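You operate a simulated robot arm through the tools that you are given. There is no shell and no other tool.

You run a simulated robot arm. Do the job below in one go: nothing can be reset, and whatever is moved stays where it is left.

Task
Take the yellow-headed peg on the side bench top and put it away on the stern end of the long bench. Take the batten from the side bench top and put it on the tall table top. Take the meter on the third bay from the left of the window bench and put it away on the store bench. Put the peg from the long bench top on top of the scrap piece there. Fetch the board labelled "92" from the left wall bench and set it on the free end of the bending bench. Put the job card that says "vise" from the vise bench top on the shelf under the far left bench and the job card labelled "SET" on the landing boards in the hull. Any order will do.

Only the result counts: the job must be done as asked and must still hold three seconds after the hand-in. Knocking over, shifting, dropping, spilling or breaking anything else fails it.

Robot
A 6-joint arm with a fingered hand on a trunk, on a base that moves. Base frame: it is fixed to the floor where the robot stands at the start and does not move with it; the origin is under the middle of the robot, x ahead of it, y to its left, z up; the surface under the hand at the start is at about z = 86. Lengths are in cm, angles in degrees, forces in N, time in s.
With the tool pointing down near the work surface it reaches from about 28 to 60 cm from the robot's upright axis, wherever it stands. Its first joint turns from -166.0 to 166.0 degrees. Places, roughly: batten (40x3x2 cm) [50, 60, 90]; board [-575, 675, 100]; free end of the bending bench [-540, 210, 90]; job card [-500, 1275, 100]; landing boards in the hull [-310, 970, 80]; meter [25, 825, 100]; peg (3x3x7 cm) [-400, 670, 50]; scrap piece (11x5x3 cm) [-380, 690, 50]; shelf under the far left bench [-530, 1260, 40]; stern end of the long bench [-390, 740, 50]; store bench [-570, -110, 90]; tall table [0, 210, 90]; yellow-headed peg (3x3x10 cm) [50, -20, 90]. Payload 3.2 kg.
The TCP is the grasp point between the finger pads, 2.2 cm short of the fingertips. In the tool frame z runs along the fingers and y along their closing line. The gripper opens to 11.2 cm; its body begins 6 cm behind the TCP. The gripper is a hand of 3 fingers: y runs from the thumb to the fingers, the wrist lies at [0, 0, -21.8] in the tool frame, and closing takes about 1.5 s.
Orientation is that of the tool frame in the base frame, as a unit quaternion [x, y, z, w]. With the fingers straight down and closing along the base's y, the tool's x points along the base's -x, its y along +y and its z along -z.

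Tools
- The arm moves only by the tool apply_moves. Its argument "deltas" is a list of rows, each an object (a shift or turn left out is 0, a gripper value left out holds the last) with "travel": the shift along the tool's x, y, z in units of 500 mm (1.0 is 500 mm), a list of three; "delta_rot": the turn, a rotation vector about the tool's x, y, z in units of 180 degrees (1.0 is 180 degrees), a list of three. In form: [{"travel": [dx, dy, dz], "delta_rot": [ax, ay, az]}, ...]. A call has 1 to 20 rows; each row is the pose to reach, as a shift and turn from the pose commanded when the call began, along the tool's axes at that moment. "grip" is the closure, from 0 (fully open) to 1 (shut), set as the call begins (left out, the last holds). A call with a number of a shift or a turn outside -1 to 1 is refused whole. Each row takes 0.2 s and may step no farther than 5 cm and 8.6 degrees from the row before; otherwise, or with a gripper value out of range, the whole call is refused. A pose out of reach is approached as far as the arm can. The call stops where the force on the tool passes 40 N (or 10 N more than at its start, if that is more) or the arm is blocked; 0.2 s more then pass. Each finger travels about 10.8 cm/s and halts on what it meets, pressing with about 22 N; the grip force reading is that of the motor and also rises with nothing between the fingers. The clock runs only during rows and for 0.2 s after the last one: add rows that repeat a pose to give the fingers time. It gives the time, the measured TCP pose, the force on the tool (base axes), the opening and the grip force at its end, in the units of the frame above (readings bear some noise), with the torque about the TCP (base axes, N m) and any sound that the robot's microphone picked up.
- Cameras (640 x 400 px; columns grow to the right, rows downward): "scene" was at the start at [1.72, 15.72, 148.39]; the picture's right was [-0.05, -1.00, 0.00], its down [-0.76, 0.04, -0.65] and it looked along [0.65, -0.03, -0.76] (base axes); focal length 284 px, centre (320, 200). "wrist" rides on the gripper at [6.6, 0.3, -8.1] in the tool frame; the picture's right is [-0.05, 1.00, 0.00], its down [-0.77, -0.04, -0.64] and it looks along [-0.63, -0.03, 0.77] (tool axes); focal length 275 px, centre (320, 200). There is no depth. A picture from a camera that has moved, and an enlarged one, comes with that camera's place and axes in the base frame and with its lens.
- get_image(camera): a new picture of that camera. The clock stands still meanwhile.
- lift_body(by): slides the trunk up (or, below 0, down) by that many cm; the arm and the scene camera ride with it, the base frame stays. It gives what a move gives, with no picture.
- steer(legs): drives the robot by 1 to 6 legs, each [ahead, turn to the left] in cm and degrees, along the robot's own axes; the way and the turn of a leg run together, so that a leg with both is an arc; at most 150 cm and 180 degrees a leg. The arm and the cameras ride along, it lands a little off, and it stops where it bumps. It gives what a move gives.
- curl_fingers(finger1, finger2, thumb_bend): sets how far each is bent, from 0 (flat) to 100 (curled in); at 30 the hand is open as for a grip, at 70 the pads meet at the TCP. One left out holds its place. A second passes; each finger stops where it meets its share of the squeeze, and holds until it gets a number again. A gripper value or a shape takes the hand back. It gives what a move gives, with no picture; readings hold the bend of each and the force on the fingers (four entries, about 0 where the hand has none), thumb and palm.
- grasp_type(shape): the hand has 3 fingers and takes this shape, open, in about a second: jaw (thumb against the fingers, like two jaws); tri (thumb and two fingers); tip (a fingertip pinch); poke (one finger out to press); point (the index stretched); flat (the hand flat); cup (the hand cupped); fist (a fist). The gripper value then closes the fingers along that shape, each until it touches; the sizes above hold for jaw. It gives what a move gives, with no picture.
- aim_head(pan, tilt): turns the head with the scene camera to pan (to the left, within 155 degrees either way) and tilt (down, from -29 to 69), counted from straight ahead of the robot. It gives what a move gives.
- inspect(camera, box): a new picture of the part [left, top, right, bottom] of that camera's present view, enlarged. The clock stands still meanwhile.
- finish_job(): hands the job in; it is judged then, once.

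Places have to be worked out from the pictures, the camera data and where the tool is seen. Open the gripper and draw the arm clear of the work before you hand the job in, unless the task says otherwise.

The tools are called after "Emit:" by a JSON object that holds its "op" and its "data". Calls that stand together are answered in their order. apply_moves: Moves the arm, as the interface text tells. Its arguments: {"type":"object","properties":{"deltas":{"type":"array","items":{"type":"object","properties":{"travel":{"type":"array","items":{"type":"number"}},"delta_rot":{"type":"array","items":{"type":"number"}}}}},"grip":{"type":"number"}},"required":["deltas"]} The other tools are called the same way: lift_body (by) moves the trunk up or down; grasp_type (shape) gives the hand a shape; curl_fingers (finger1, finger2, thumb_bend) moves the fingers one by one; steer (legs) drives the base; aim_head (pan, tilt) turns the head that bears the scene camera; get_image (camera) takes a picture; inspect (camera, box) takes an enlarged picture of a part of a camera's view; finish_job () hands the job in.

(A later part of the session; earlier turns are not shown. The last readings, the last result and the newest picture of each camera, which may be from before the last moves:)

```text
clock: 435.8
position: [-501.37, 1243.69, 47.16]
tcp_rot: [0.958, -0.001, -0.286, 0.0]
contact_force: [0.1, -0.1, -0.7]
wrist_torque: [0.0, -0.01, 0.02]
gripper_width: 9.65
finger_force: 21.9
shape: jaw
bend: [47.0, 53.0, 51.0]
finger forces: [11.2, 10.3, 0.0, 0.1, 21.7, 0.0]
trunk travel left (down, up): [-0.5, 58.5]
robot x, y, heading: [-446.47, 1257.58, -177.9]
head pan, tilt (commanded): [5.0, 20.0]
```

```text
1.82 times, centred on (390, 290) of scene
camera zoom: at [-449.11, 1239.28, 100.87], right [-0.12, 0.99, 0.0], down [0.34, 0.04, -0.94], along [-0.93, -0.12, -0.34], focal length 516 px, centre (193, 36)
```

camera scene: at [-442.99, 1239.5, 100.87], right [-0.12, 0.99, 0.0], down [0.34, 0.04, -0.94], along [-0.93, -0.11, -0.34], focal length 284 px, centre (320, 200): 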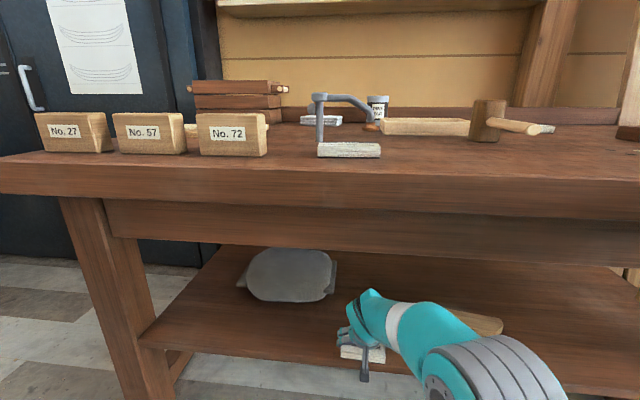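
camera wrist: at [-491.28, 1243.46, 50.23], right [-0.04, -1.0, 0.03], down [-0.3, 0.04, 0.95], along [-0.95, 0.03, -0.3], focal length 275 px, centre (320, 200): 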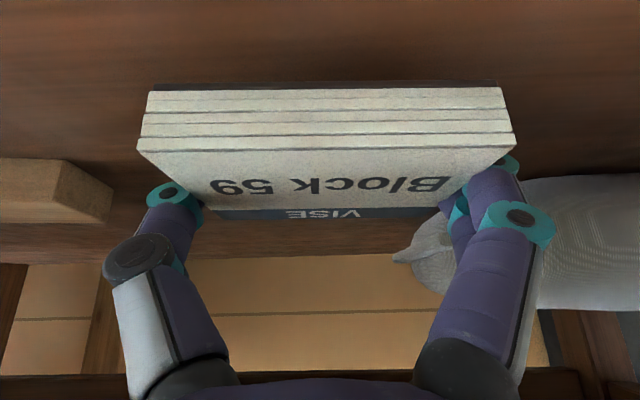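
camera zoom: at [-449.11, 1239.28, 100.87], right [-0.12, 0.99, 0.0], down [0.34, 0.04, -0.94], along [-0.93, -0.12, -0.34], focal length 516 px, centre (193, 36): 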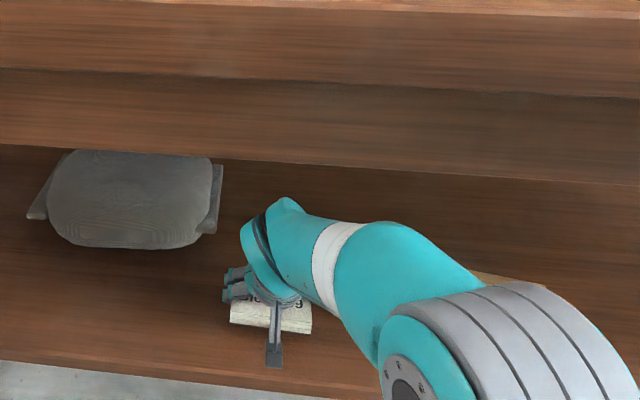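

The card is wholly over the shelf with clearance all around. I lower it 1.8 cm, then creep down.

Emit:
{"op": "apply_moves", "data": {"deltas": [{"travel": [0.0099, 0, 0.015]}, {"travel": [0.0197, 0, 0.0301]}]}}

Emit:
{"op": "apply_moves", "data": {"deltas": [{"travel": [0.0027, 0, 0.0042]}]}}

Emit:
{"op": "apply_moves", "data": {"deltas": [{"travel": [0.0027, 0, 0.0042]}]}}

```text
clock: 436.4
position: [-501.44, 1243.81, 45.5]
tcp_rot: [0.958, -0.001, -0.286, 0.0]
contact_force: [0.4, 0.0, -1.0]
wrist_torque: [-0.03, 0.01, -0.01]
gripper_width: 9.67
finger_force: 21.8
shape: jaw
bend: [47.0, 53.0, 51.0]
finger forces: [11.1, 10.3, 0.0, 0.0, 21.6, 0.0]
trunk travel left (down, up): [-0.5, 58.5]
robot x, y, heading: [-446.67, 1257.58, -177.6]
head pan, tilt (commanded): [5.0, 20.0]
```

```text
clock: 436.8
position: [-501.37, 1243.75, 45.19]
tcp_rot: [0.958, -0.001, -0.286, 0.0]
contact_force: [0.2, 0.4, -0.7]
wrist_torque: [0.0, -0.02, 0.0]
gripper_width: 9.68
finger_force: 22.0
shape: jaw
bend: [47.0, 53.0, 51.0]
finger forces: [11.2, 10.2, 0.1, 0.0, 21.7, 0.0]
trunk travel left (down, up): [-0.5, 58.5]
robot x, y, heading: [-446.54, 1257.33, -177.9]
head pan, tilt (commanded): [5.0, 20.0]
```

```text
clock: 437.2
position: [-501.4, 1243.81, 44.93]
tcp_rot: [0.958, -0.001, -0.286, -0.001]
contact_force: [-0.1, -1.1, -0.4]
wrist_torque: [0.02, -0.01, 0.04]
gripper_width: 9.68
finger_force: 22.1
shape: jaw
bend: [47.0, 53.0, 51.0]
finger forces: [11.2, 10.4, 0.0, 0.0, 21.7, 0.1]
trunk travel left (down, up): [-0.5, 58.5]
robot x, y, heading: [-446.56, 1257.11, -177.9]
head pan, tilt (commanded): [5.0, 20.0]
```

Emit:
{"op": "apply_moves", "data": {"deltas": [{"travel": [0.0027, 0, 0.0042]}]}}

Emit:
{"op": "apply_moves", "data": {"deltas": [{"travel": [0.0027, 0, 0.0042]}]}}

Emit:
{"op": "apply_moves", "data": {"deltas": [{"travel": [0.0022, 0, 0.0033]}]}}

```text
clock: 437.6
position: [-501.29, 1243.72, 44.74]
tcp_rot: [0.958, -0.002, -0.287, -0.001]
contact_force: [0.1, -0.9, -0.3]
wrist_torque: [0.02, 0.0, 0.0]
gripper_width: 9.68
finger_force: 22.3
shape: jaw
bend: [47.0, 53.0, 51.0]
finger forces: [11.2, 10.4, 0.0, 0.0, 21.6, 0.1]
trunk travel left (down, up): [-0.5, 58.5]
robot x, y, heading: [-445.87, 1257.41, -177.7]
head pan, tilt (commanded): [5.0, 20.0]
```

```text
clock: 438.0
position: [-501.35, 1243.73, 44.47]
tcp_rot: [0.958, -0.001, -0.287, 0.001]
contact_force: [0.2, 1.4, 5.5]
wrist_torque: [-0.3, -0.02, 0.02]
gripper_width: 9.69
finger_force: 21.7
shape: jaw
bend: [47.0, 53.0, 51.0]
finger forces: [16.6, 10.4, 0.0, 0.0, 21.8, 0.0]
trunk travel left (down, up): [-0.5, 58.5]
robot x, y, heading: [-446.89, 1257.33, -178.0]
head pan, tilt (commanded): [5.0, 20.0]
```

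```text
clock: 438.4
position: [-501.45, 1243.74, 44.43]
tcp_rot: [0.958, -0.001, -0.288, 0.001]
contact_force: [0.9, 2.9, 19.5]
wrist_torque: [-1.01, -0.1, 0.08]
gripper_width: 9.67
finger_force: 22.2
shape: jaw
bend: [49.0, 53.0, 51.0]
finger forces: [28.6, 11.3, 0.0, 0.0, 20.6, 0.0]
trunk travel left (down, up): [-0.5, 58.5]
robot x, y, heading: [-446.37, 1257.41, -178.2]
head pan, tilt (commanded): [5.0, 20.0]
```

The lower fingertip touches the shelf, so the card is within a few millimetres of it. I ease up a hair and open the hand wide.

Emit:
{"op": "apply_moves", "data": {"deltas": [{"travel": [-0.0016, 0, -0.0025]}]}}

Emit:
{"op": "curl_fingers", "data": {"finger1": 22, "finger2": 22, "thumb_bend": 22}}

Emit:
{"op": "get_image", "data": {"camera": "wrist"}}

```text
clock: 438.8
position: [-501.35, 1243.77, 44.51]
tcp_rot: [0.958, -0.001, -0.287, 0.0]
contact_force: [-4.7, 0.3, 18.4]
wrist_torque: [-1.01, 0.09, -0.28]
gripper_width: 9.65
finger_force: 21.6
shape: jaw
bend: [49.0, 53.0, 51.0]
finger forces: [26.7, 11.4, 0.0, 0.0, 20.3, 0.1]
trunk travel left (down, up): [-0.5, 58.5]
robot x, y, heading: [-446.22, 1256.8, -177.8]
head pan, tilt (commanded): [5.0, 20.0]
```

```text
clock: 439.8
position: [-501.4, 1243.86, 44.34]
tcp_rot: [0.958, 0.0, -0.286, 0.0]
contact_force: [0.5, -0.2, -0.8]
wrist_torque: [0.0, 0.02, -0.02]
gripper_width: 12.51
finger_force: 0.0
shape: fingers
bend: [22.0, 22.0, 22.0]
finger forces: [0.0, 0.0, 0.0, 0.0, 0.0, 0.1]
trunk travel left (down, up): [-0.5, 58.5]
robot x, y, heading: [-446.57, 1257.57, -178.1]
head pan, tilt (commanded): [5.0, 20.0]
```

```text
taken
camera wrist: at [-491.28, 1243.47, 47.34], right [-0.04, -1.0, 0.03], down [-0.3, 0.04, 0.95], along [-0.95, 0.03, -0.3], focal length 275 px, centre (320, 200)
```

wrist: 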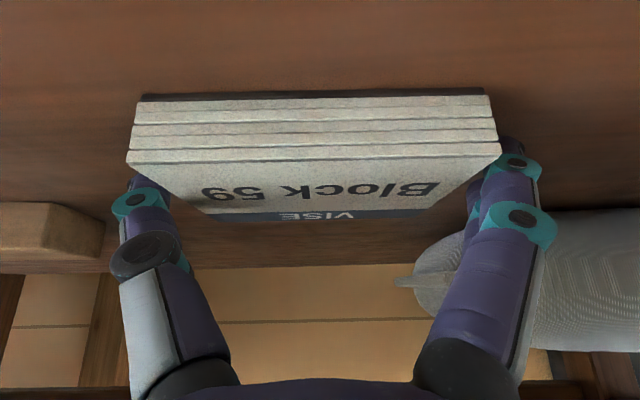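

The card rests flat on the shelf. I raise 1 cm and back straight out.

Emit:
{"op": "apply_moves", "data": {"deltas": [{"travel": [-0.011, 0, -0.0167]}]}}

Emit:
{"op": "steer", "data": {"legs": [[-32, 0]]}}

Emit:
{"op": "get_image", "data": {"camera": "scene"}}

Emit:
{"op": "get_image", "data": {"camera": "wrist"}}

```text
clock: 440.2
position: [-501.35, 1243.79, 45.2]
tcp_rot: [0.958, -0.002, -0.286, -0.001]
contact_force: [0.5, 0.4, 0.6]
wrist_torque: [0.01, -0.03, -0.02]
gripper_width: 12.54
finger_force: 0.0
shape: fingers
bend: [22.0, 22.0, 22.0]
finger forces: [0.0, 0.1, 0.0, 0.0, 0.0, 0.0]
trunk travel left (down, up): [-0.5, 58.5]
robot x, y, heading: [-446.52, 1257.46, -178.0]
head pan, tilt (commanded): [5.0, 20.0]
```

```text
clock: 442.3
position: [-469.27, 1244.71, 45.27]
tcp_rot: [0.958, 0.001, -0.286, 0.0]
contact_force: [0.0, 0.4, 0.3]
wrist_torque: [-0.02, 0.01, 0.01]
gripper_width: 12.54
finger_force: 0.1
shape: fingers
bend: [22.0, 22.0, 22.0]
finger forces: [0.1, 0.0, 0.1, 0.0, 0.0, 0.0]
trunk travel left (down, up): [-0.5, 58.5]
robot x, y, heading: [-414.56, 1258.53, -177.7]
head pan, tilt (commanded): [5.0, 20.0]
```

```text
taken
camera scene: at [-417.13, 1240.49, 100.87], right [-0.13, 0.99, 0.0], down [0.34, 0.04, -0.94], along [-0.93, -0.12, -0.34], focal length 284 px, centre (320, 200)
```

scene: 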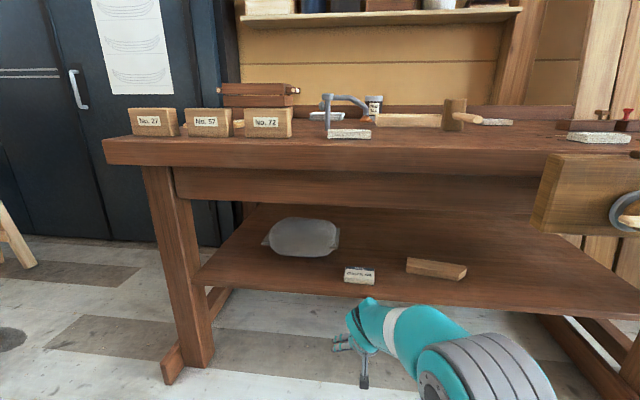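

```text
taken
camera wrist: at [-459.36, 1244.49, 48.32], right [-0.04, -1.0, 0.03], down [-0.3, 0.04, 0.95], along [-0.95, 0.03, -0.3], focal length 275 px, centre (320, 200)
```

wrist: 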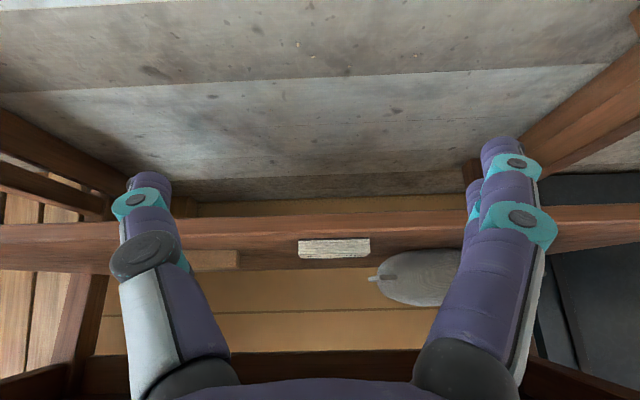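

The VISE card lies on the shelf. Next the SET card: I raise the trunk again in front of the bench.

Emit:
{"op": "lift_body", "data": {"by": 40}}

Emit:
{"op": "lift_body", "data": {"by": 18.5}}

```text
clock: 446.1
position: [-469.49, 1244.64, 85.33]
tcp_rot: [0.958, 0.001, -0.286, 0.001]
contact_force: [-0.8, 1.4, 0.6]
wrist_torque: [0.0, 0.01, 0.01]
gripper_width: 12.52
finger_force: 0.0
shape: fingers
bend: [22.0, 22.0, 22.0]
finger forces: [0.1, 0.0, 0.0, 0.1, 0.0, 0.0]
trunk travel left (down, up): [-40.5, 18.5]
robot x, y, heading: [-414.48, 1259.02, -177.8]
head pan, tilt (commanded): [5.0, 20.0]
```

```text
clock: 448.2
position: [-469.46, 1244.68, 103.74]
tcp_rot: [0.958, 0.001, -0.285, 0.0]
contact_force: [0.8, -0.2, -0.2]
wrist_torque: [0.0, 0.04, -0.01]
gripper_width: 12.52
finger_force: 0.0
shape: fingers
bend: [22.0, 22.0, 22.0]
finger forces: [0.0, 0.0, 0.0, 0.0, 0.0, 0.0]
trunk travel left (down, up): [-59.0, 0.0]
robot x, y, heading: [-414.82, 1258.54, -177.8]
head pan, tilt (commanded): [5.0, 20.0]
```

I straighten the hand back to vertical while drawing it in.

Emit:
{"op": "apply_moves", "data": {"deltas": [{"travel": [0.0422, -0.054, -0.0561], "delta_rot": [0, 0.0367, 0]}, {"travel": [0.0843, -0.108, -0.1123], "delta_rot": [0, 0.0733, 0]}, {"travel": [0.1265, -0.162, -0.1684], "delta_rot": [0, 0.11, 0]}, {"travel": [0.1686, -0.216, -0.2246], "delta_rot": [0, 0.1467, 0]}, {"travel": [0.2108, -0.27, -0.2807], "delta_rot": [0, 0.1833, 0]}], "grip": 0}}

Emit:
{"op": "steer", "data": {"legs": [[10, 0], [0, -92], [65, 0], [0, 92], [30, 0]]}}

Emit:
{"op": "aim_head", "data": {"pan": 0, "tilt": 40}}

Emit:
{"op": "get_image", "data": {"camera": "scene"}}

Emit:
{"op": "get_image", "data": {"camera": "wrist"}}

```text
clock: 449.4
position: [-453.17, 1258.23, 109.75]
tcp_rot: [1.0, 0.002, -0.001, 0.0]
contact_force: [0.0, -0.1, -0.2]
wrist_torque: [0.04, 0.0, -0.02]
gripper_width: 11.2
finger_force: 0.1
shape: jaw
bend: [30.0, 30.0, 30.0]
finger forces: [0.1, 0.0, 0.0, 0.0, 0.0, 0.1]
trunk travel left (down, up): [-59.0, 0.0]
robot x, y, heading: [-414.53, 1258.35, -177.6]
head pan, tilt (commanded): [5.0, 20.0]
```

```text
clock: 463.1
position: [-495.61, 1318.1, 109.69]
tcp_rot: [1.0, 0.02, -0.002, 0.0]
contact_force: [-0.5, 0.0, -0.1]
wrist_torque: [0.0, -0.01, 0.03]
gripper_width: 11.22
finger_force: 0.0
shape: jaw
bend: [30.0, 30.0, 30.0]
finger forces: [0.1, 0.0, 0.1, 0.0, 0.1, 0.0]
trunk travel left (down, up): [-59.0, 0.0]
robot x, y, heading: [-456.74, 1320.02, -175.3]
head pan, tilt (commanded): [5.0, 20.0]
```

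```text
clock: 463.9
position: [-495.51, 1318.07, 109.8]
tcp_rot: [1.0, 0.021, -0.003, 0.0]
contact_force: [-0.1, 0.0, 0.3]
wrist_torque: [0.02, 0.0, -0.01]
gripper_width: 11.18
finger_force: 0.0
shape: jaw
bend: [30.0, 30.0, 30.0]
finger forces: [0.1, 0.0, 0.1, 0.0, 0.0, 0.0]
trunk travel left (down, up): [-59.0, 0.0]
robot x, y, heading: [-457.07, 1319.67, -175.3]
head pan, tilt (commanded): [0.0, 40.0]
```

```text
taken
camera scene: at [-458.01, 1302.64, 156.23], right [-0.08, 1.0, 0.0], down [0.64, 0.05, -0.77], along [-0.76, -0.06, -0.64], focal length 284 px, centre (320, 200)
```

scene: 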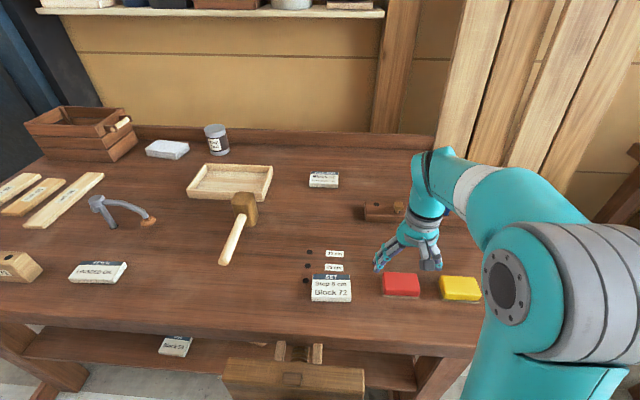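

```text
taken
camera wrist: at [-488.68, 1318.12, 117.68], right [0.0, -1.0, 0.0], down [-0.77, 0.0, 0.64], along [-0.64, 0.0, -0.77], focal length 275 px, centre (320, 200)
```

wrist: 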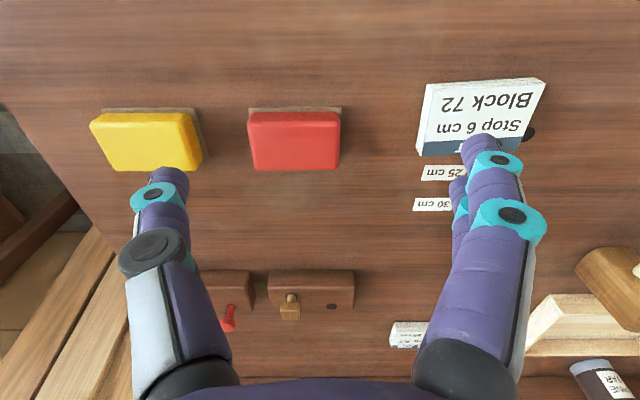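

SET card is at the right of the wrist view. I zoom in for its outline.

Emit:
{"op": "inspect", "data": {"camera": "wrist", "box": [380, 50, 580, 200]}}

Emit:
{"op": "inspect", "data": {"camera": "scene", "box": [280, 240, 400, 320]}}

```text
2.67 times, centred on (480, 125) of wrist
camera zoom: at [-488.68, 1318.12, 117.68], right [0.0, -1.0, 0.0], down [-0.77, 0.0, 0.64], along [-0.64, 0.0, -0.77], focal length 734 px, centre (-107, 400)
```

zoom: 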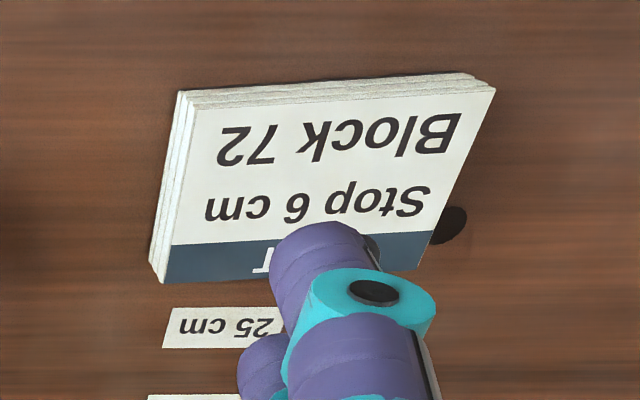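

```text
5.00 times, centred on (340, 280) of scene
camera zoom: at [-458.01, 1302.64, 156.23], right [-0.08, 1.0, 0.0], down [0.64, 0.05, -0.77], along [-0.76, -0.06, -0.64], focal length 1420 px, centre (220, -200)
```

zoom: 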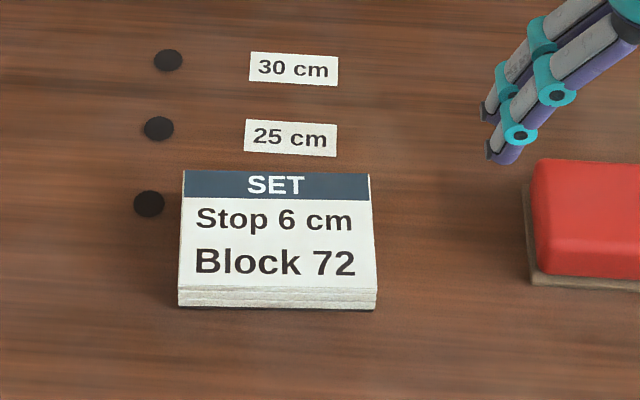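

The SET card spans x -503.7…-496.7, y 1297.2…1307.5 (centre ≈[-500.2,1302.4]); there's room on both y sides. I open the hand wide and move above it.

Emit:
{"op": "curl_fingers", "data": {"finger1": 18, "finger2": 18, "thumb_bend": 18}}

Emit:
{"op": "apply_moves", "data": {"deltas": [{"travel": [-0.0214, 0.062, 0.047]}, {"travel": [-0.0428, 0.124, 0.094]}, {"travel": [-0.0642, 0.186, 0.142]}, {"travel": [-0.0856, 0.248, 0.189]}, {"travel": [-0.107, 0.31, 0.236]}]}}

Emit:
{"op": "get_image", "data": {"camera": "wrist"}}

```text
clock: 464.9
position: [-495.39, 1318.2, 109.74]
tcp_rot: [1.0, 0.022, -0.003, 0.0]
contact_force: [0.4, 0.6, 1.0]
wrist_torque: [-0.03, -0.01, -0.03]
gripper_width: 13.22
finger_force: 0.1
shape: fingers
bend: [18.0, 18.0, 18.0]
finger forces: [0.0, 0.0, 0.0, 0.1, 0.0, 0.0]
trunk travel left (down, up): [-59.0, 0.0]
robot x, y, heading: [-456.86, 1319.48, -175.2]
head pan, tilt (commanded): [0.0, 40.0]
```

```text
clock: 466.1
position: [-500.17, 1302.5, 97.92]
tcp_rot: [1.0, 0.021, -0.002, 0.001]
contact_force: [-0.2, 1.1, 0.1]
wrist_torque: [0.01, 0.02, 0.0]
gripper_width: 13.22
finger_force: 0.2
shape: fingers
bend: [18.0, 18.0, 18.0]
finger forces: [0.1, 0.0, 0.0, 0.0, 0.1, 0.0]
trunk travel left (down, up): [-59.0, 0.0]
robot x, y, heading: [-456.68, 1320.18, -175.4]
head pan, tilt (commanded): [0.0, 40.0]
```

```text
taken
camera wrist: at [-493.38, 1302.37, 105.92], right [0.0, -1.0, 0.0], down [-0.77, 0.0, 0.64], along [-0.64, 0.0, -0.77], focal length 275 px, centre (320, 200)
```

wrist: 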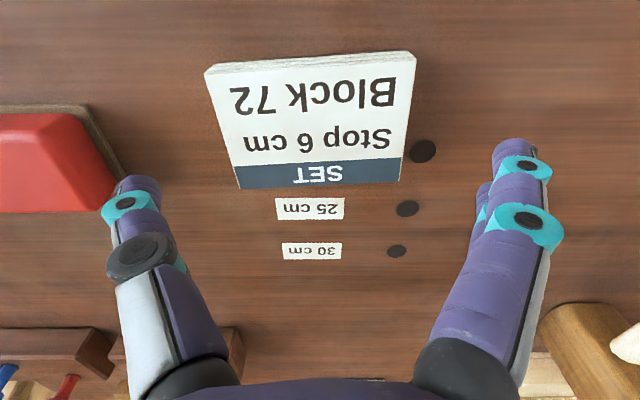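

Centred within 3 mm. I correct slightly and descend to z≈92.3.

Emit:
{"op": "apply_moves", "data": {"deltas": [{"travel": [-0.006, -0.0066, 0.05]}, {"travel": [-0.006, -0.0066, 0.09]}, {"travel": [-0.006, -0.0066, 0.112]}]}}

Emit:
{"op": "get_image", "data": {"camera": "wrist"}}

```text
clock: 466.9
position: [-500.59, 1302.75, 92.28]
tcp_rot: [1.0, 0.021, -0.002, 0.0]
contact_force: [-1.0, 0.5, 0.5]
wrist_torque: [0.01, -0.05, -0.03]
gripper_width: 13.25
finger_force: 0.1
shape: fingers
bend: [18.0, 18.0, 18.0]
finger forces: [0.1, 0.0, 0.0, 0.0, 0.0, 0.1]
trunk travel left (down, up): [-59.0, 0.0]
robot x, y, heading: [-456.67, 1319.99, -175.3]
head pan, tilt (commanded): [0.0, 40.0]
```

```text
taken
camera wrist: at [-493.78, 1302.74, 100.29], right [0.0, -1.0, 0.0], down [-0.77, 0.0, 0.64], along [-0.64, 0.0, -0.77], focal length 275 px, centre (320, 200)
```

wrist: 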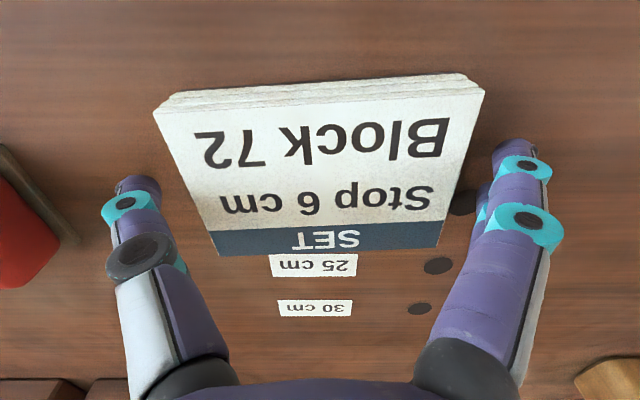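

Well positioned. I close on the SET card.

Emit:
{"op": "apply_moves", "data": {"deltas": [{"travel": [0, 0, 0]}, {"travel": [0, 0, 0]}, {"travel": [0, 0, 0]}, {"travel": [0, 0, 0]}, {"travel": [0, 0, 0]}, {"travel": [0, 0, 0]}], "grip": 1}}

Emit:
{"op": "apply_moves", "data": {"deltas": [{"travel": [0, 0, -0.02]}, {"travel": [0, 0, -0.04]}]}}

Emit:
{"op": "get_image", "data": {"camera": "wrist"}}

```text
clock: 468.3
position: [-500.59, 1302.66, 92.33]
tcp_rot: [1.0, 0.02, -0.003, 0.0]
contact_force: [-0.3, 0.0, 0.0]
wrist_torque: [0.02, -0.01, 0.02]
gripper_width: 9.63
finger_force: 22.4
shape: jaw
bend: [58.0, 57.0, 44.0]
finger forces: [10.2, 10.0, 0.1, 0.1, 20.2, 0.0]
trunk travel left (down, up): [-59.0, 0.0]
robot x, y, heading: [-457.16, 1319.93, -175.8]
head pan, tilt (commanded): [0.0, 40.0]
```

```text
clock: 468.9
position: [-500.55, 1302.72, 94.49]
tcp_rot: [1.0, 0.021, -0.003, 0.0]
contact_force: [-0.4, -0.2, 0.0]
wrist_torque: [-0.02, 0.03, 0.03]
gripper_width: 9.61
finger_force: 22.0
shape: jaw
bend: [58.0, 57.0, 44.0]
finger forces: [10.3, 9.9, 0.0, 0.0, 20.2, 0.0]
trunk travel left (down, up): [-59.0, 0.0]
robot x, y, heading: [-456.81, 1319.95, -175.4]
head pan, tilt (commanded): [0.0, 40.0]
```

```text
taken
camera wrist: at [-493.72, 1302.74, 102.36], right [0.0, -1.0, 0.0], down [-0.77, 0.0, 0.64], along [-0.64, 0.0, -0.77], focal length 275 px, centre (320, 200)
```

wrist: 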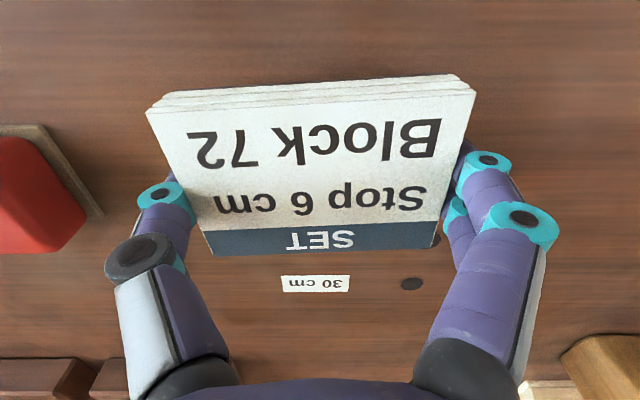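

SET card held evenly. I lift, retract and drive down the lane to the landing boards in the hull.

Emit:
{"op": "apply_moves", "data": {"deltas": [{"travel": [0, 0, -0.09]}, {"travel": [0, 0, -0.18]}, {"travel": [0.03, -0.085, -0.22]}, {"travel": [0.065, -0.17, -0.26]}, {"travel": [0.1, -0.25, -0.29]}, {"travel": [0.134, -0.334, -0.3]}]}}

Emit:
{"op": "steer", "data": {"legs": [[-26, 0], [0, 85.4]]}}

Emit:
{"op": "aim_head", "data": {"pan": 0, "tilt": 20}}

Emit:
{"op": "get_image", "data": {"camera": "scene"}}

```text
refused: row 4 steps farther than a row can; nothing moved
```

```text
clock: 474.4
position: [-417.43, 1277.12, 94.44]
tcp_rot: [0.719, 0.695, -0.002, 0.002]
contact_force: [-0.7, -0.4, -1.0]
wrist_torque: [-0.02, -0.01, -0.02]
gripper_width: 9.64
finger_force: 21.7
shape: jaw
bend: [58.0, 57.0, 44.0]
finger forces: [10.1, 9.8, 0.0, 0.1, 20.0, 0.1]
trunk travel left (down, up): [-59.0, 0.0]
robot x, y, heading: [-431.36, 1322.24, -90.0]
head pan, tilt (commanded): [0.0, 40.0]
```

```text
clock: 475.2
position: [-417.42, 1277.1, 94.35]
tcp_rot: [0.72, 0.694, -0.002, 0.002]
contact_force: [0.0, 0.2, -0.6]
wrist_torque: [-0.01, -0.02, -0.01]
gripper_width: 9.63
finger_force: 22.0
shape: jaw
bend: [58.0, 57.0, 44.0]
finger forces: [10.0, 9.9, 0.0, 0.0, 20.1, 0.0]
trunk travel left (down, up): [-59.0, 0.0]
robot x, y, heading: [-431.19, 1322.18, -89.8]
head pan, tilt (commanded): [0.0, 20.0]
```

```text
taken
camera scene: at [-414.51, 1318.18, 159.36], right [-1.0, 0.0, 0.0], down [0.0, 0.34, -0.94], along [0.0, -0.94, -0.34], focal length 284 px, centre (320, 200)
```

scene: 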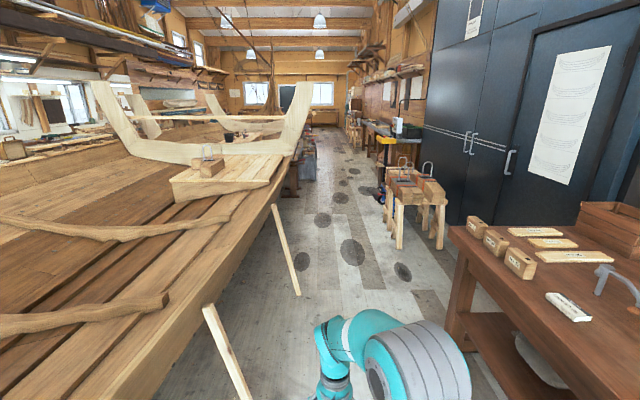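

The arm move was refused for step size, yet the drive went ahead with the hand low; readings show no contact. I check the held card and the bench before anything else.

Emit:
{"op": "get_image", "data": {"camera": "wrist"}}

Emit:
{"op": "aim_head", "data": {"pan": -75, "tilt": 30}}

Emit:
{"op": "get_image", "data": {"camera": "scene"}}

```text
taken
camera wrist: at [-416.77, 1283.71, 102.35], right [1.0, -0.08, 0.0], down [-0.06, -0.77, 0.64], along [-0.05, -0.64, -0.77], focal length 275 px, centre (320, 200)
```

wrist: 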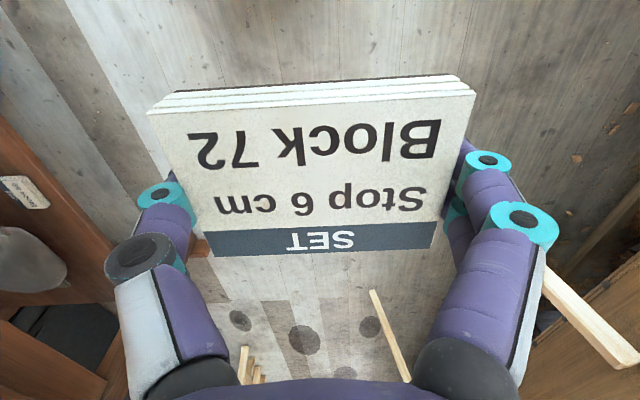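

```text
clock: 476.7
position: [-417.46, 1276.95, 94.46]
tcp_rot: [0.72, 0.694, -0.001, 0.002]
contact_force: [-0.3, 0.5, -1.2]
wrist_torque: [-0.02, 0.01, 0.0]
gripper_width: 9.64
finger_force: 22.2
shape: jaw
bend: [58.0, 57.0, 44.0]
finger forces: [10.1, 9.9, 0.1, 0.0, 20.1, 0.1]
trunk travel left (down, up): [-59.0, 0.0]
robot x, y, heading: [-431.26, 1322.4, -90.1]
head pan, tilt (commanded): [-75.0, 30.0]
```

```text
taken
camera scene: at [-423.26, 1325.13, 157.76], right [-0.26, 0.97, 0.0], down [0.48, 0.13, -0.87], along [-0.84, -0.23, -0.5], focal length 284 px, centre (320, 200)
```

scene: 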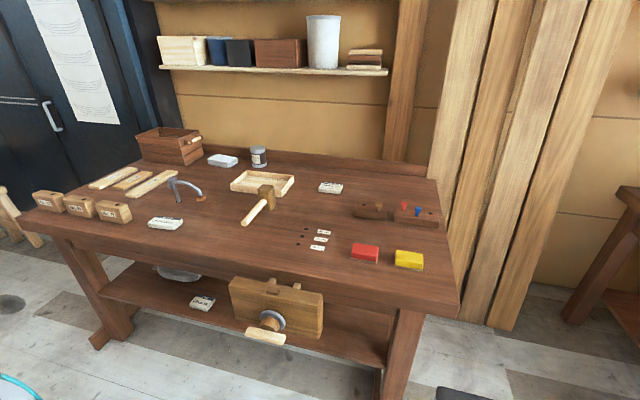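

Nothing on the bench was disturbed and the card is secure. I raise the hand and centre it in front (4.3 cm steps).

Emit:
{"op": "apply_moves", "data": {"deltas": [{"travel": [0.026, -0.055, -0.062]}, {"travel": [0.052, -0.11, -0.124]}, {"travel": [0.078, -0.165, -0.186]}, {"travel": [0.104, -0.22, -0.248]}, {"travel": [0.13, -0.275, -0.31]}]}}

```text
clock: 477.9
position: [-430.99, 1284.06, 109.86]
tcp_rot: [0.72, 0.694, -0.002, 0.001]
contact_force: [-1.1, -0.4, -0.7]
wrist_torque: [0.01, -0.03, -0.01]
gripper_width: 9.64
finger_force: 22.7
shape: jaw
bend: [58.0, 57.0, 44.0]
finger forces: [10.3, 10.0, 0.1, 0.0, 20.2, 0.0]
trunk travel left (down, up): [-59.0, 0.0]
robot x, y, heading: [-431.0, 1322.11, -90.0]
head pan, tilt (commanded): [-75.0, 30.0]
```

The lane down to y≈972 is clear (prop feet at ≈[-395,1115], [-369,1202]). I drive down it.

Emit:
{"op": "steer", "data": {"legs": [[0, -1.5], [150, 0], [150, 0], [48, 0]]}}

Emit:
{"op": "aim_head", "data": {"pan": 70, "tilt": 30}}

Emit:
{"op": "get_image", "data": {"camera": "scene"}}

```text
clock: 495.2
position: [-448.36, 935.38, 109.89]
tcp_rot: [0.742, 0.671, -0.001, 0.002]
contact_force: [-0.9, -1.0, -1.9]
wrist_torque: [-0.01, 0.01, 0.01]
gripper_width: 9.62
finger_force: 22.1
shape: jaw
bend: [58.0, 57.0, 44.0]
finger forces: [10.2, 10.0, 0.0, 0.0, 20.2, 0.1]
trunk travel left (down, up): [-59.0, 0.0]
robot x, y, heading: [-446.28, 973.42, -93.3]
head pan, tilt (commanded): [-75.0, 30.0]
```

```text
clock: 497.5
position: [-448.15, 935.43, 109.78]
tcp_rot: [0.742, 0.671, -0.002, 0.002]
contact_force: [-0.1, -0.1, -0.4]
wrist_torque: [0.0, -0.03, -0.04]
gripper_width: 9.64
finger_force: 22.0
shape: jaw
bend: [58.0, 57.0, 44.0]
finger forces: [10.1, 10.0, 0.1, 0.0, 20.2, 0.0]
trunk travel left (down, up): [-59.0, 0.0]
robot x, y, heading: [-446.06, 972.87, -93.7]
head pan, tilt (commanded): [70.0, 30.0]
```

```text
taken
camera scene: at [-420.77, 974.08, 157.76], right [-0.4, -0.92, 0.0], down [-0.46, 0.2, -0.87], along [0.79, -0.35, -0.5], focal length 284 px, centre (320, 200)
```

scene: 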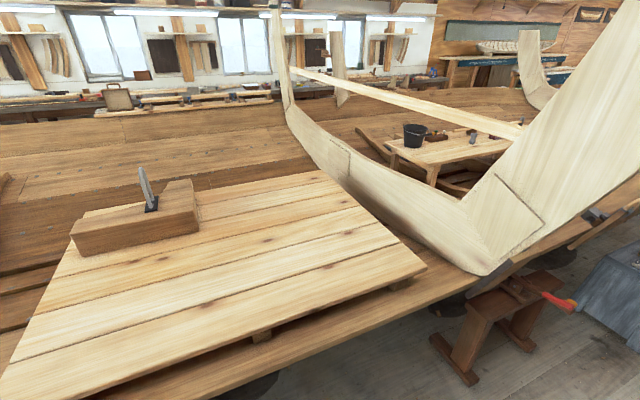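

The boards' near edge is at x≈-360 and the top at z≈81. I turn to face the hull and roll forward.

Emit:
{"op": "steer", "data": {"legs": [[0, 93.5], [44, 0]]}}

Emit:
{"op": "aim_head", "data": {"pan": 0, "tilt": 45}}

Emit:
{"op": "get_image", "data": {"camera": "scene"}}

Emit:
{"op": "get_image", "data": {"camera": "wrist"}}

```text
clock: 504.2
position: [-364.69, 975.85, 109.89]
tcp_rot: [0.004, 1.0, 0.0, 0.002]
contact_force: [0.8, 0.0, -0.9]
wrist_torque: [-0.02, 0.0, 0.02]
gripper_width: 9.63
finger_force: 22.0
shape: jaw
bend: [58.0, 57.0, 44.0]
finger forces: [10.2, 9.9, 0.1, 0.1, 20.2, 0.1]
trunk travel left (down, up): [-59.0, 0.0]
robot x, y, heading: [-402.55, 974.84, 1.8]
head pan, tilt (commanded): [70.0, 30.0]
```

```text
clock: 505.6
position: [-364.73, 975.78, 109.89]
tcp_rot: [0.004, 1.0, 0.0, 0.002]
contact_force: [0.3, 0.0, 0.0]
wrist_torque: [0.01, 0.02, 0.02]
gripper_width: 9.63
finger_force: 22.3
shape: jaw
bend: [58.0, 57.0, 44.0]
finger forces: [10.2, 10.1, 0.1, 0.0, 20.2, 0.0]
trunk travel left (down, up): [-59.0, 0.0]
robot x, y, heading: [-402.81, 974.6, 1.7]
head pan, tilt (commanded): [0.0, 45.0]
```

```text
taken
camera scene: at [-401.02, 990.72, 155.5], right [0.03, -1.0, 0.0], down [-0.71, -0.02, -0.71], along [0.71, 0.02, -0.71], focal length 284 px, centre (320, 200)
```

scene: 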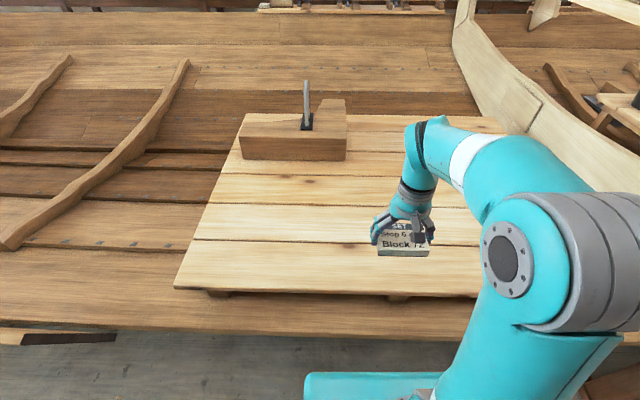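

```text
taken
camera wrist: at [-371.22, 976.26, 117.82], right [0.05, 1.0, 0.0], down [0.77, -0.04, 0.64], along [0.64, -0.03, -0.77], focal length 275 px, centre (320, 200)
```

wrist: 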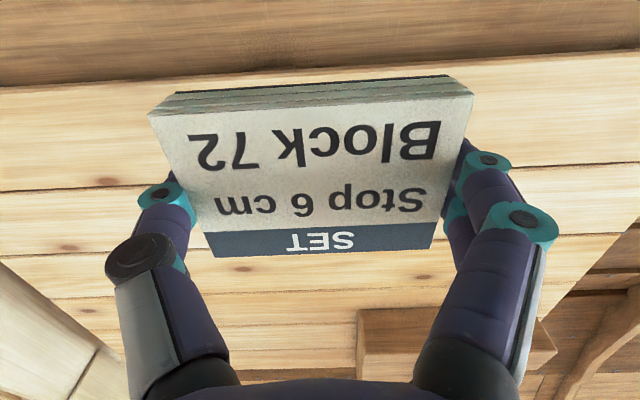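

Clear boards ahead. I roll 4 cm closer, then extend over the boards at z≈92.

Emit:
{"op": "steer", "data": {"legs": [[4, 0]]}}

Emit:
{"op": "apply_moves", "data": {"deltas": [{"travel": [-0.043, 0, 0.07]}, {"travel": [-0.086, 0, 0.14]}, {"travel": [-0.129, 0, 0.21]}, {"travel": [-0.172, 0, 0.285]}, {"travel": [-0.214, 0, 0.358]}]}}

Emit:
{"op": "get_image", "data": {"camera": "wrist"}}

Emit:
{"op": "get_image", "data": {"camera": "scene"}}

```text
clock: 506.5
position: [-360.55, 976.02, 109.9]
tcp_rot: [0.004, 1.0, -0.001, 0.002]
contact_force: [0.4, 0.3, -1.9]
wrist_torque: [-0.03, 0.03, 0.04]
gripper_width: 9.64
finger_force: 21.7
shape: jaw
bend: [58.0, 57.0, 44.0]
finger forces: [10.3, 10.0, 0.0, 0.0, 20.2, 0.0]
trunk travel left (down, up): [-59.0, 0.0]
robot x, y, heading: [-398.3, 974.71, 2.0]
head pan, tilt (commanded): [0.0, 45.0]
```

```text
clock: 507.7
position: [-349.68, 976.1, 92.01]
tcp_rot: [0.003, 1.0, 0.0, 0.003]
contact_force: [0.5, 0.0, -1.6]
wrist_torque: [-0.01, 0.03, 0.02]
gripper_width: 9.64
finger_force: 22.1
shape: jaw
bend: [58.0, 57.0, 44.0]
finger forces: [10.1, 9.9, 0.0, 0.0, 20.1, 0.1]
trunk travel left (down, up): [-59.0, 0.0]
robot x, y, heading: [-398.53, 975.04, 1.5]
head pan, tilt (commanded): [0.0, 45.0]
```

```text
taken
camera wrist: at [-356.3, 976.4, 99.96], right [0.05, 1.0, 0.0], down [0.77, -0.04, 0.64], along [0.64, -0.03, -0.77], focal length 275 px, centre (320, 200)
```

wrist: 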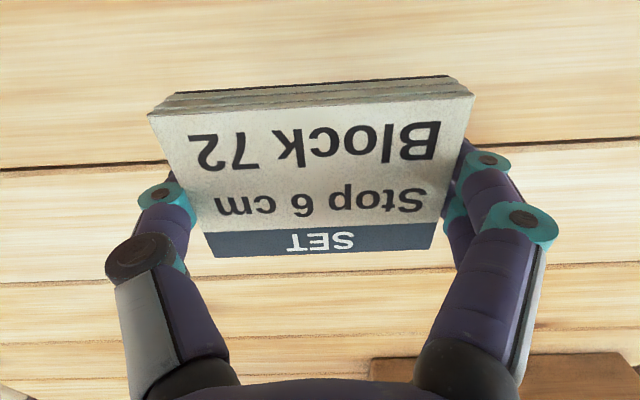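

```text
taken
camera scene: at [-396.9, 990.83, 155.5], right [0.03, -1.0, 0.0], down [-0.71, -0.02, -0.71], along [0.71, 0.02, -0.71], focal length 284 px, centre (320, 200)
```

scene: 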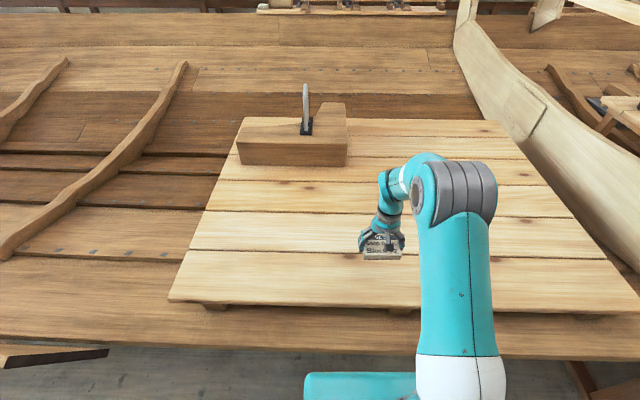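

Card is over the boards' near strip. I descend to z≈86.5, then creep.

Emit:
{"op": "apply_moves", "data": {"deltas": [{"travel": [0, 0, 0.06]}, {"travel": [0, 0, 0.11]}]}}

Emit:
{"op": "apply_moves", "data": {"deltas": [{"travel": [0, 0, 0.008]}]}}

Emit:
{"op": "apply_moves", "data": {"deltas": [{"travel": [0, 0, 0.008]}]}}

Emit:
{"op": "apply_moves", "data": {"deltas": [{"travel": [0, 0, 0.006]}]}}

```text
clock: 508.3
position: [-349.82, 975.87, 86.54]
tcp_rot: [0.003, 1.0, 0.0, 0.002]
contact_force: [0.3, 0.3, -0.5]
wrist_torque: [0.0, -0.02, 0.02]
gripper_width: 9.67
finger_force: 22.3
shape: jaw
bend: [58.0, 57.0, 44.0]
finger forces: [10.1, 9.9, 0.0, 0.0, 20.2, 0.0]
trunk travel left (down, up): [-59.0, 0.0]
robot x, y, heading: [-398.35, 974.87, 2.2]
head pan, tilt (commanded): [0.0, 45.0]
```

```text
clock: 508.7
position: [-349.9, 975.87, 86.21]
tcp_rot: [0.004, 1.0, 0.001, 0.002]
contact_force: [0.6, 0.4, -1.0]
wrist_torque: [0.0, 0.0, -0.01]
gripper_width: 9.64
finger_force: 22.2
shape: jaw
bend: [58.0, 57.0, 44.0]
finger forces: [10.1, 9.8, 0.0, 0.0, 20.1, 0.0]
trunk travel left (down, up): [-59.0, 0.0]
robot x, y, heading: [-398.42, 974.7, 1.6]
head pan, tilt (commanded): [0.0, 45.0]
```

```text
clock: 509.1
position: [-349.81, 975.85, 85.76]
tcp_rot: [0.004, 1.0, 0.0, 0.002]
contact_force: [-0.8, 0.3, 0.3]
wrist_torque: [-0.03, 0.01, 0.03]
gripper_width: 9.63
finger_force: 21.8
shape: jaw
bend: [58.0, 57.0, 44.0]
finger forces: [10.0, 9.9, 0.1, 0.1, 20.1, 0.0]
trunk travel left (down, up): [-59.0, 0.0]
robot x, y, heading: [-398.88, 974.72, 1.9]
head pan, tilt (commanded): [0.0, 45.0]
```

```text
clock: 509.5
position: [-349.81, 975.95, 85.41]
tcp_rot: [0.003, 1.0, 0.0, 0.002]
contact_force: [-0.5, -0.7, -1.1]
wrist_torque: [0.01, -0.04, -0.01]
gripper_width: 9.62
finger_force: 21.7
shape: jaw
bend: [58.0, 57.0, 44.0]
finger forces: [10.0, 9.9, 0.1, 0.0, 20.2, 0.1]
trunk travel left (down, up): [-59.0, 0.0]
robot x, y, heading: [-398.94, 975.12, 1.9]
head pan, tilt (commanded): [0.0, 45.0]
```

Emit:
{"op": "apply_moves", "data": {"deltas": [{"travel": [0, 0, 0.006]}]}}

Emit:
{"op": "apply_moves", "data": {"deltas": [{"travel": [0, 0, 0.006]}]}}

Emit:
{"op": "apply_moves", "data": {"deltas": [{"travel": [0, 0, 0.005]}]}}

```text
clock: 509.9
position: [-349.82, 975.88, 85.1]
tcp_rot: [0.003, 1.0, -0.001, 0.003]
contact_force: [0.1, 0.1, -0.6]
wrist_torque: [0.03, -0.02, -0.01]
gripper_width: 9.63
finger_force: 21.9
shape: jaw
bend: [58.0, 57.0, 44.0]
finger forces: [10.1, 9.9, 0.0, 0.1, 20.1, 0.0]
trunk travel left (down, up): [-59.0, 0.0]
robot x, y, heading: [-398.9, 974.51, 1.9]
head pan, tilt (commanded): [0.0, 45.0]
```

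```text
clock: 510.3
position: [-349.88, 975.93, 84.72]
tcp_rot: [0.003, 1.0, -0.001, 0.002]
contact_force: [-0.3, 1.7, -0.8]
wrist_torque: [0.0, 0.0, -0.04]
gripper_width: 9.63
finger_force: 21.8
shape: jaw
bend: [58.0, 57.0, 44.0]
finger forces: [10.1, 9.9, 0.0, 0.0, 20.1, 0.0]
trunk travel left (down, up): [-59.0, 0.0]
robot x, y, heading: [-398.7, 974.69, 1.8]
head pan, tilt (commanded): [0.0, 45.0]
```

```text
clock: 510.7
position: [-349.81, 975.93, 84.59]
tcp_rot: [0.003, 1.0, 0.0, 0.003]
contact_force: [-0.3, -1.1, -0.2]
wrist_torque: [0.03, 0.01, 0.03]
gripper_width: 9.62
finger_force: 21.6
shape: jaw
bend: [58.0, 57.0, 44.0]
finger forces: [10.1, 10.0, 0.0, 0.0, 20.1, 0.0]
trunk travel left (down, up): [-59.0, 0.0]
robot x, y, heading: [-398.43, 974.58, 1.6]
head pan, tilt (commanded): [0.0, 45.0]
```

Emit:
{"op": "apply_moves", "data": {"deltas": [{"travel": [0, 0, 0.005]}]}}

Emit:
{"op": "apply_moves", "data": {"deltas": [{"travel": [0, 0, 0.005]}]}}

Emit:
{"op": "apply_moves", "data": {"deltas": [{"travel": [0, 0, 0.005]}]}}

```text
clock: 511.1
position: [-349.85, 975.93, 84.33]
tcp_rot: [0.004, 1.0, -0.001, 0.002]
contact_force: [-0.2, -0.5, -1.8]
wrist_torque: [-0.03, 0.0, -0.03]
gripper_width: 9.66
finger_force: 22.3
shape: jaw
bend: [58.0, 57.0, 44.0]
finger forces: [10.0, 9.8, 0.0, 0.0, 20.1, 0.0]
trunk travel left (down, up): [-59.0, 0.0]
robot x, y, heading: [-398.69, 974.71, 2.0]
head pan, tilt (commanded): [0.0, 45.0]
```

```text
clock: 511.5
position: [-349.73, 976.0, 84.09]
tcp_rot: [0.003, 1.0, 0.0, 0.003]
contact_force: [-0.1, 0.4, -1.2]
wrist_torque: [0.01, 0.01, 0.01]
gripper_width: 9.61
finger_force: 21.7
shape: jaw
bend: [58.0, 57.0, 44.0]
finger forces: [10.1, 9.9, 0.1, 0.0, 20.1, 0.1]
trunk travel left (down, up): [-59.0, 0.0]
robot x, y, heading: [-398.81, 974.74, 2.0]
head pan, tilt (commanded): [0.0, 45.0]
```

```text
clock: 511.9
position: [-349.81, 975.96, 83.76]
tcp_rot: [0.002, 1.0, 0.0, 0.002]
contact_force: [0.1, -0.4, -1.4]
wrist_torque: [0.01, -0.02, 0.0]
gripper_width: 9.62
finger_force: 22.2
shape: jaw
bend: [58.0, 57.0, 44.0]
finger forces: [10.1, 9.9, 0.1, 0.1, 20.1, 0.1]
trunk travel left (down, up): [-59.0, 0.0]
robot x, y, heading: [-398.42, 974.27, 1.7]
head pan, tilt (commanded): [0.0, 45.0]
```

Emit:
{"op": "get_image", "data": {"camera": "wrist"}}

Emit:
{"op": "apply_moves", "data": {"deltas": [{"travel": [0, 0, 0.005]}]}}

Emit:
{"op": "apply_moves", "data": {"deltas": [{"travel": [0, 0, 0.005]}]}}

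```text
taken
camera wrist: at [-356.36, 976.33, 91.76], right [0.05, 1.0, 0.0], down [0.77, -0.04, 0.64], along [0.64, -0.03, -0.77], focal length 275 px, centre (320, 200)
```

wrist: 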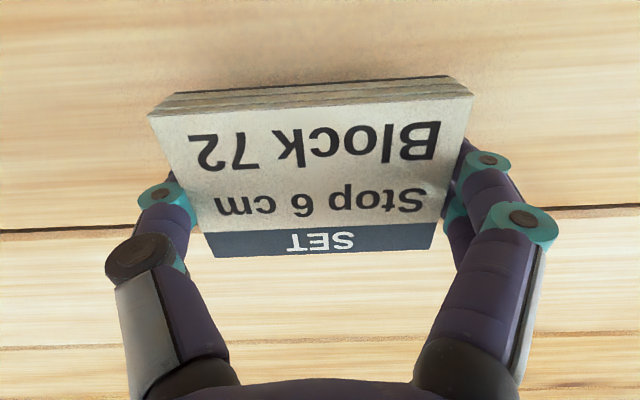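

```text
clock: 512.3
position: [-349.79, 975.94, 83.66]
tcp_rot: [0.004, 1.0, 0.001, 0.002]
contact_force: [0.4, -0.5, -0.9]
wrist_torque: [0.03, -0.02, 0.0]
gripper_width: 9.64
finger_force: 22.2
shape: jaw
bend: [58.0, 57.0, 44.0]
finger forces: [10.1, 9.9, 0.0, 0.0, 20.1, 0.0]
trunk travel left (down, up): [-59.0, 0.0]
robot x, y, heading: [-398.35, 975.07, 1.9]
head pan, tilt (commanded): [0.0, 45.0]
```

```text
clock: 512.7
position: [-349.84, 975.89, 83.42]
tcp_rot: [0.004, 1.0, -0.001, 0.001]
contact_force: [0.1, 0.7, -1.3]
wrist_torque: [-0.01, 0.01, 0.0]
gripper_width: 9.63
finger_force: 22.4
shape: jaw
bend: [58.0, 57.0, 44.0]
finger forces: [10.1, 9.9, 0.0, 0.1, 20.1, 0.1]
trunk travel left (down, up): [-59.0, 0.0]
robot x, y, heading: [-398.14, 974.89, 2.0]
head pan, tilt (commanded): [0.0, 45.0]
```

Parallax of a board seam puts the surface at z≈79.3, so contact should come near TCP 82.2. I continue.

Emit:
{"op": "apply_moves", "data": {"deltas": [{"travel": [0, 0, 0.006]}, {"travel": [0, 0, 0.012]}]}}

Emit:
{"op": "apply_moves", "data": {"deltas": [{"travel": [0, 0, 0.005]}]}}

Emit:
{"op": "apply_moves", "data": {"deltas": [{"travel": [0, 0, 0.005]}]}}

```text
clock: 513.3
position: [-349.79, 975.94, 82.7]
tcp_rot: [0.003, 1.0, 0.0, 0.003]
contact_force: [0.5, -0.3, -0.7]
wrist_torque: [-0.02, -0.01, -0.01]
gripper_width: 9.63
finger_force: 22.1
shape: jaw
bend: [58.0, 57.0, 44.0]
finger forces: [10.2, 9.9, 0.0, 0.0, 20.1, 0.1]
trunk travel left (down, up): [-59.0, 0.0]
robot x, y, heading: [-398.67, 974.71, 1.6]
head pan, tilt (commanded): [0.0, 45.0]
```

```text
clock: 513.7
position: [-349.79, 975.78, 82.43]
tcp_rot: [0.003, 1.0, 0.0, 0.003]
contact_force: [0.1, 0.1, -1.0]
wrist_torque: [-0.01, -0.02, 0.01]
gripper_width: 9.63
finger_force: 21.8
shape: jaw
bend: [58.0, 57.0, 44.0]
finger forces: [10.2, 9.9, 0.0, 0.0, 20.1, 0.1]
trunk travel left (down, up): [-59.0, 0.0]
robot x, y, heading: [-398.59, 974.67, 1.9]
head pan, tilt (commanded): [0.0, 45.0]
```

```text
clock: 514.1
position: [-349.74, 975.92, 82.21]
tcp_rot: [0.004, 1.0, 0.0, 0.003]
contact_force: [-0.3, 0.4, -1.2]
wrist_torque: [0.0, -0.01, -0.04]
gripper_width: 9.65
finger_force: 22.0
shape: jaw
bend: [58.0, 57.0, 44.0]
finger forces: [10.1, 9.9, 0.0, 0.0, 20.2, 0.0]
trunk travel left (down, up): [-59.0, 0.0]
robot x, y, heading: [-398.63, 974.25, 1.8]
head pan, tilt (commanded): [0.0, 45.0]
```

Emit:
{"op": "apply_moves", "data": {"deltas": [{"travel": [0, 0, 0.005]}]}}

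Emit:
{"op": "apply_moves", "data": {"deltas": [{"travel": [0, 0, 0.004]}]}}

```text
clock: 514.5
position: [-349.98, 975.81, 81.94]
tcp_rot: [0.004, 1.0, 0.001, 0.001]
contact_force: [-0.3, 0.5, -1.3]
wrist_torque: [-0.01, 0.01, 0.0]
gripper_width: 9.62
finger_force: 22.1
shape: jaw
bend: [58.0, 57.0, 44.0]
finger forces: [10.1, 10.0, 0.0, 0.1, 20.0, 0.0]
trunk travel left (down, up): [-59.0, 0.0]
robot x, y, heading: [-398.3, 974.44, 1.6]
head pan, tilt (commanded): [0.0, 45.0]
```

```text
clock: 514.9
position: [-349.82, 975.86, 81.77]
tcp_rot: [0.003, 1.0, 0.0, 0.001]
contact_force: [-0.1, -0.1, -0.9]
wrist_torque: [0.02, 0.02, 0.0]
gripper_width: 9.63
finger_force: 21.9
shape: jaw
bend: [58.0, 57.0, 44.0]
finger forces: [10.1, 9.9, 0.1, 0.0, 20.1, 0.0]
trunk travel left (down, up): [-59.0, 0.0]
robot x, y, heading: [-398.71, 974.64, 1.9]
head pan, tilt (commanded): [0.0, 45.0]
```

Emit:
{"op": "apply_moves", "data": {"deltas": [{"travel": [0, 0, 0.005]}]}}

Emit:
{"op": "apply_moves", "data": {"deltas": [{"travel": [0, 0, 0.005]}]}}

Emit:
{"op": "get_image", "data": {"camera": "wrist"}}

```text
clock: 515.3
position: [-349.87, 975.85, 81.47]
tcp_rot: [0.004, 1.0, -0.001, 0.004]
contact_force: [0.0, 0.6, -0.8]
wrist_torque: [0.01, -0.03, 0.01]
gripper_width: 9.59
finger_force: 22.4
shape: jaw
bend: [58.0, 57.0, 44.0]
finger forces: [10.1, 9.9, 0.1, 0.0, 20.1, 0.1]
trunk travel left (down, up): [-59.0, 0.0]
robot x, y, heading: [-398.3, 975.07, 2.0]
head pan, tilt (commanded): [0.0, 45.0]
```

```text
clock: 515.7
position: [-349.89, 975.97, 81.21]
tcp_rot: [0.004, 1.0, 0.0, 0.004]
contact_force: [-0.9, -0.6, 6.8]
wrist_torque: [0.03, 0.02, 0.0]
gripper_width: 9.59
finger_force: 22.0
shape: jaw
bend: [58.0, 57.0, 44.0]
finger forces: [10.3, 10.0, 0.0, 0.0, 20.7, 0.1]
trunk travel left (down, up): [-59.0, 0.0]
robot x, y, heading: [-398.78, 974.64, 1.7]
head pan, tilt (commanded): [0.0, 45.0]
```

```text
taken
camera wrist: at [-356.39, 976.3, 89.23], right [0.05, 1.0, 0.0], down [0.77, -0.04, 0.64], along [0.64, -0.03, -0.77], focal length 275 px, centre (320, 200)
```

wrist: 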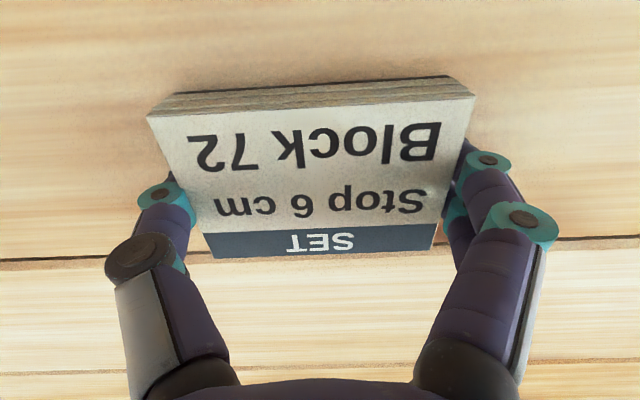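

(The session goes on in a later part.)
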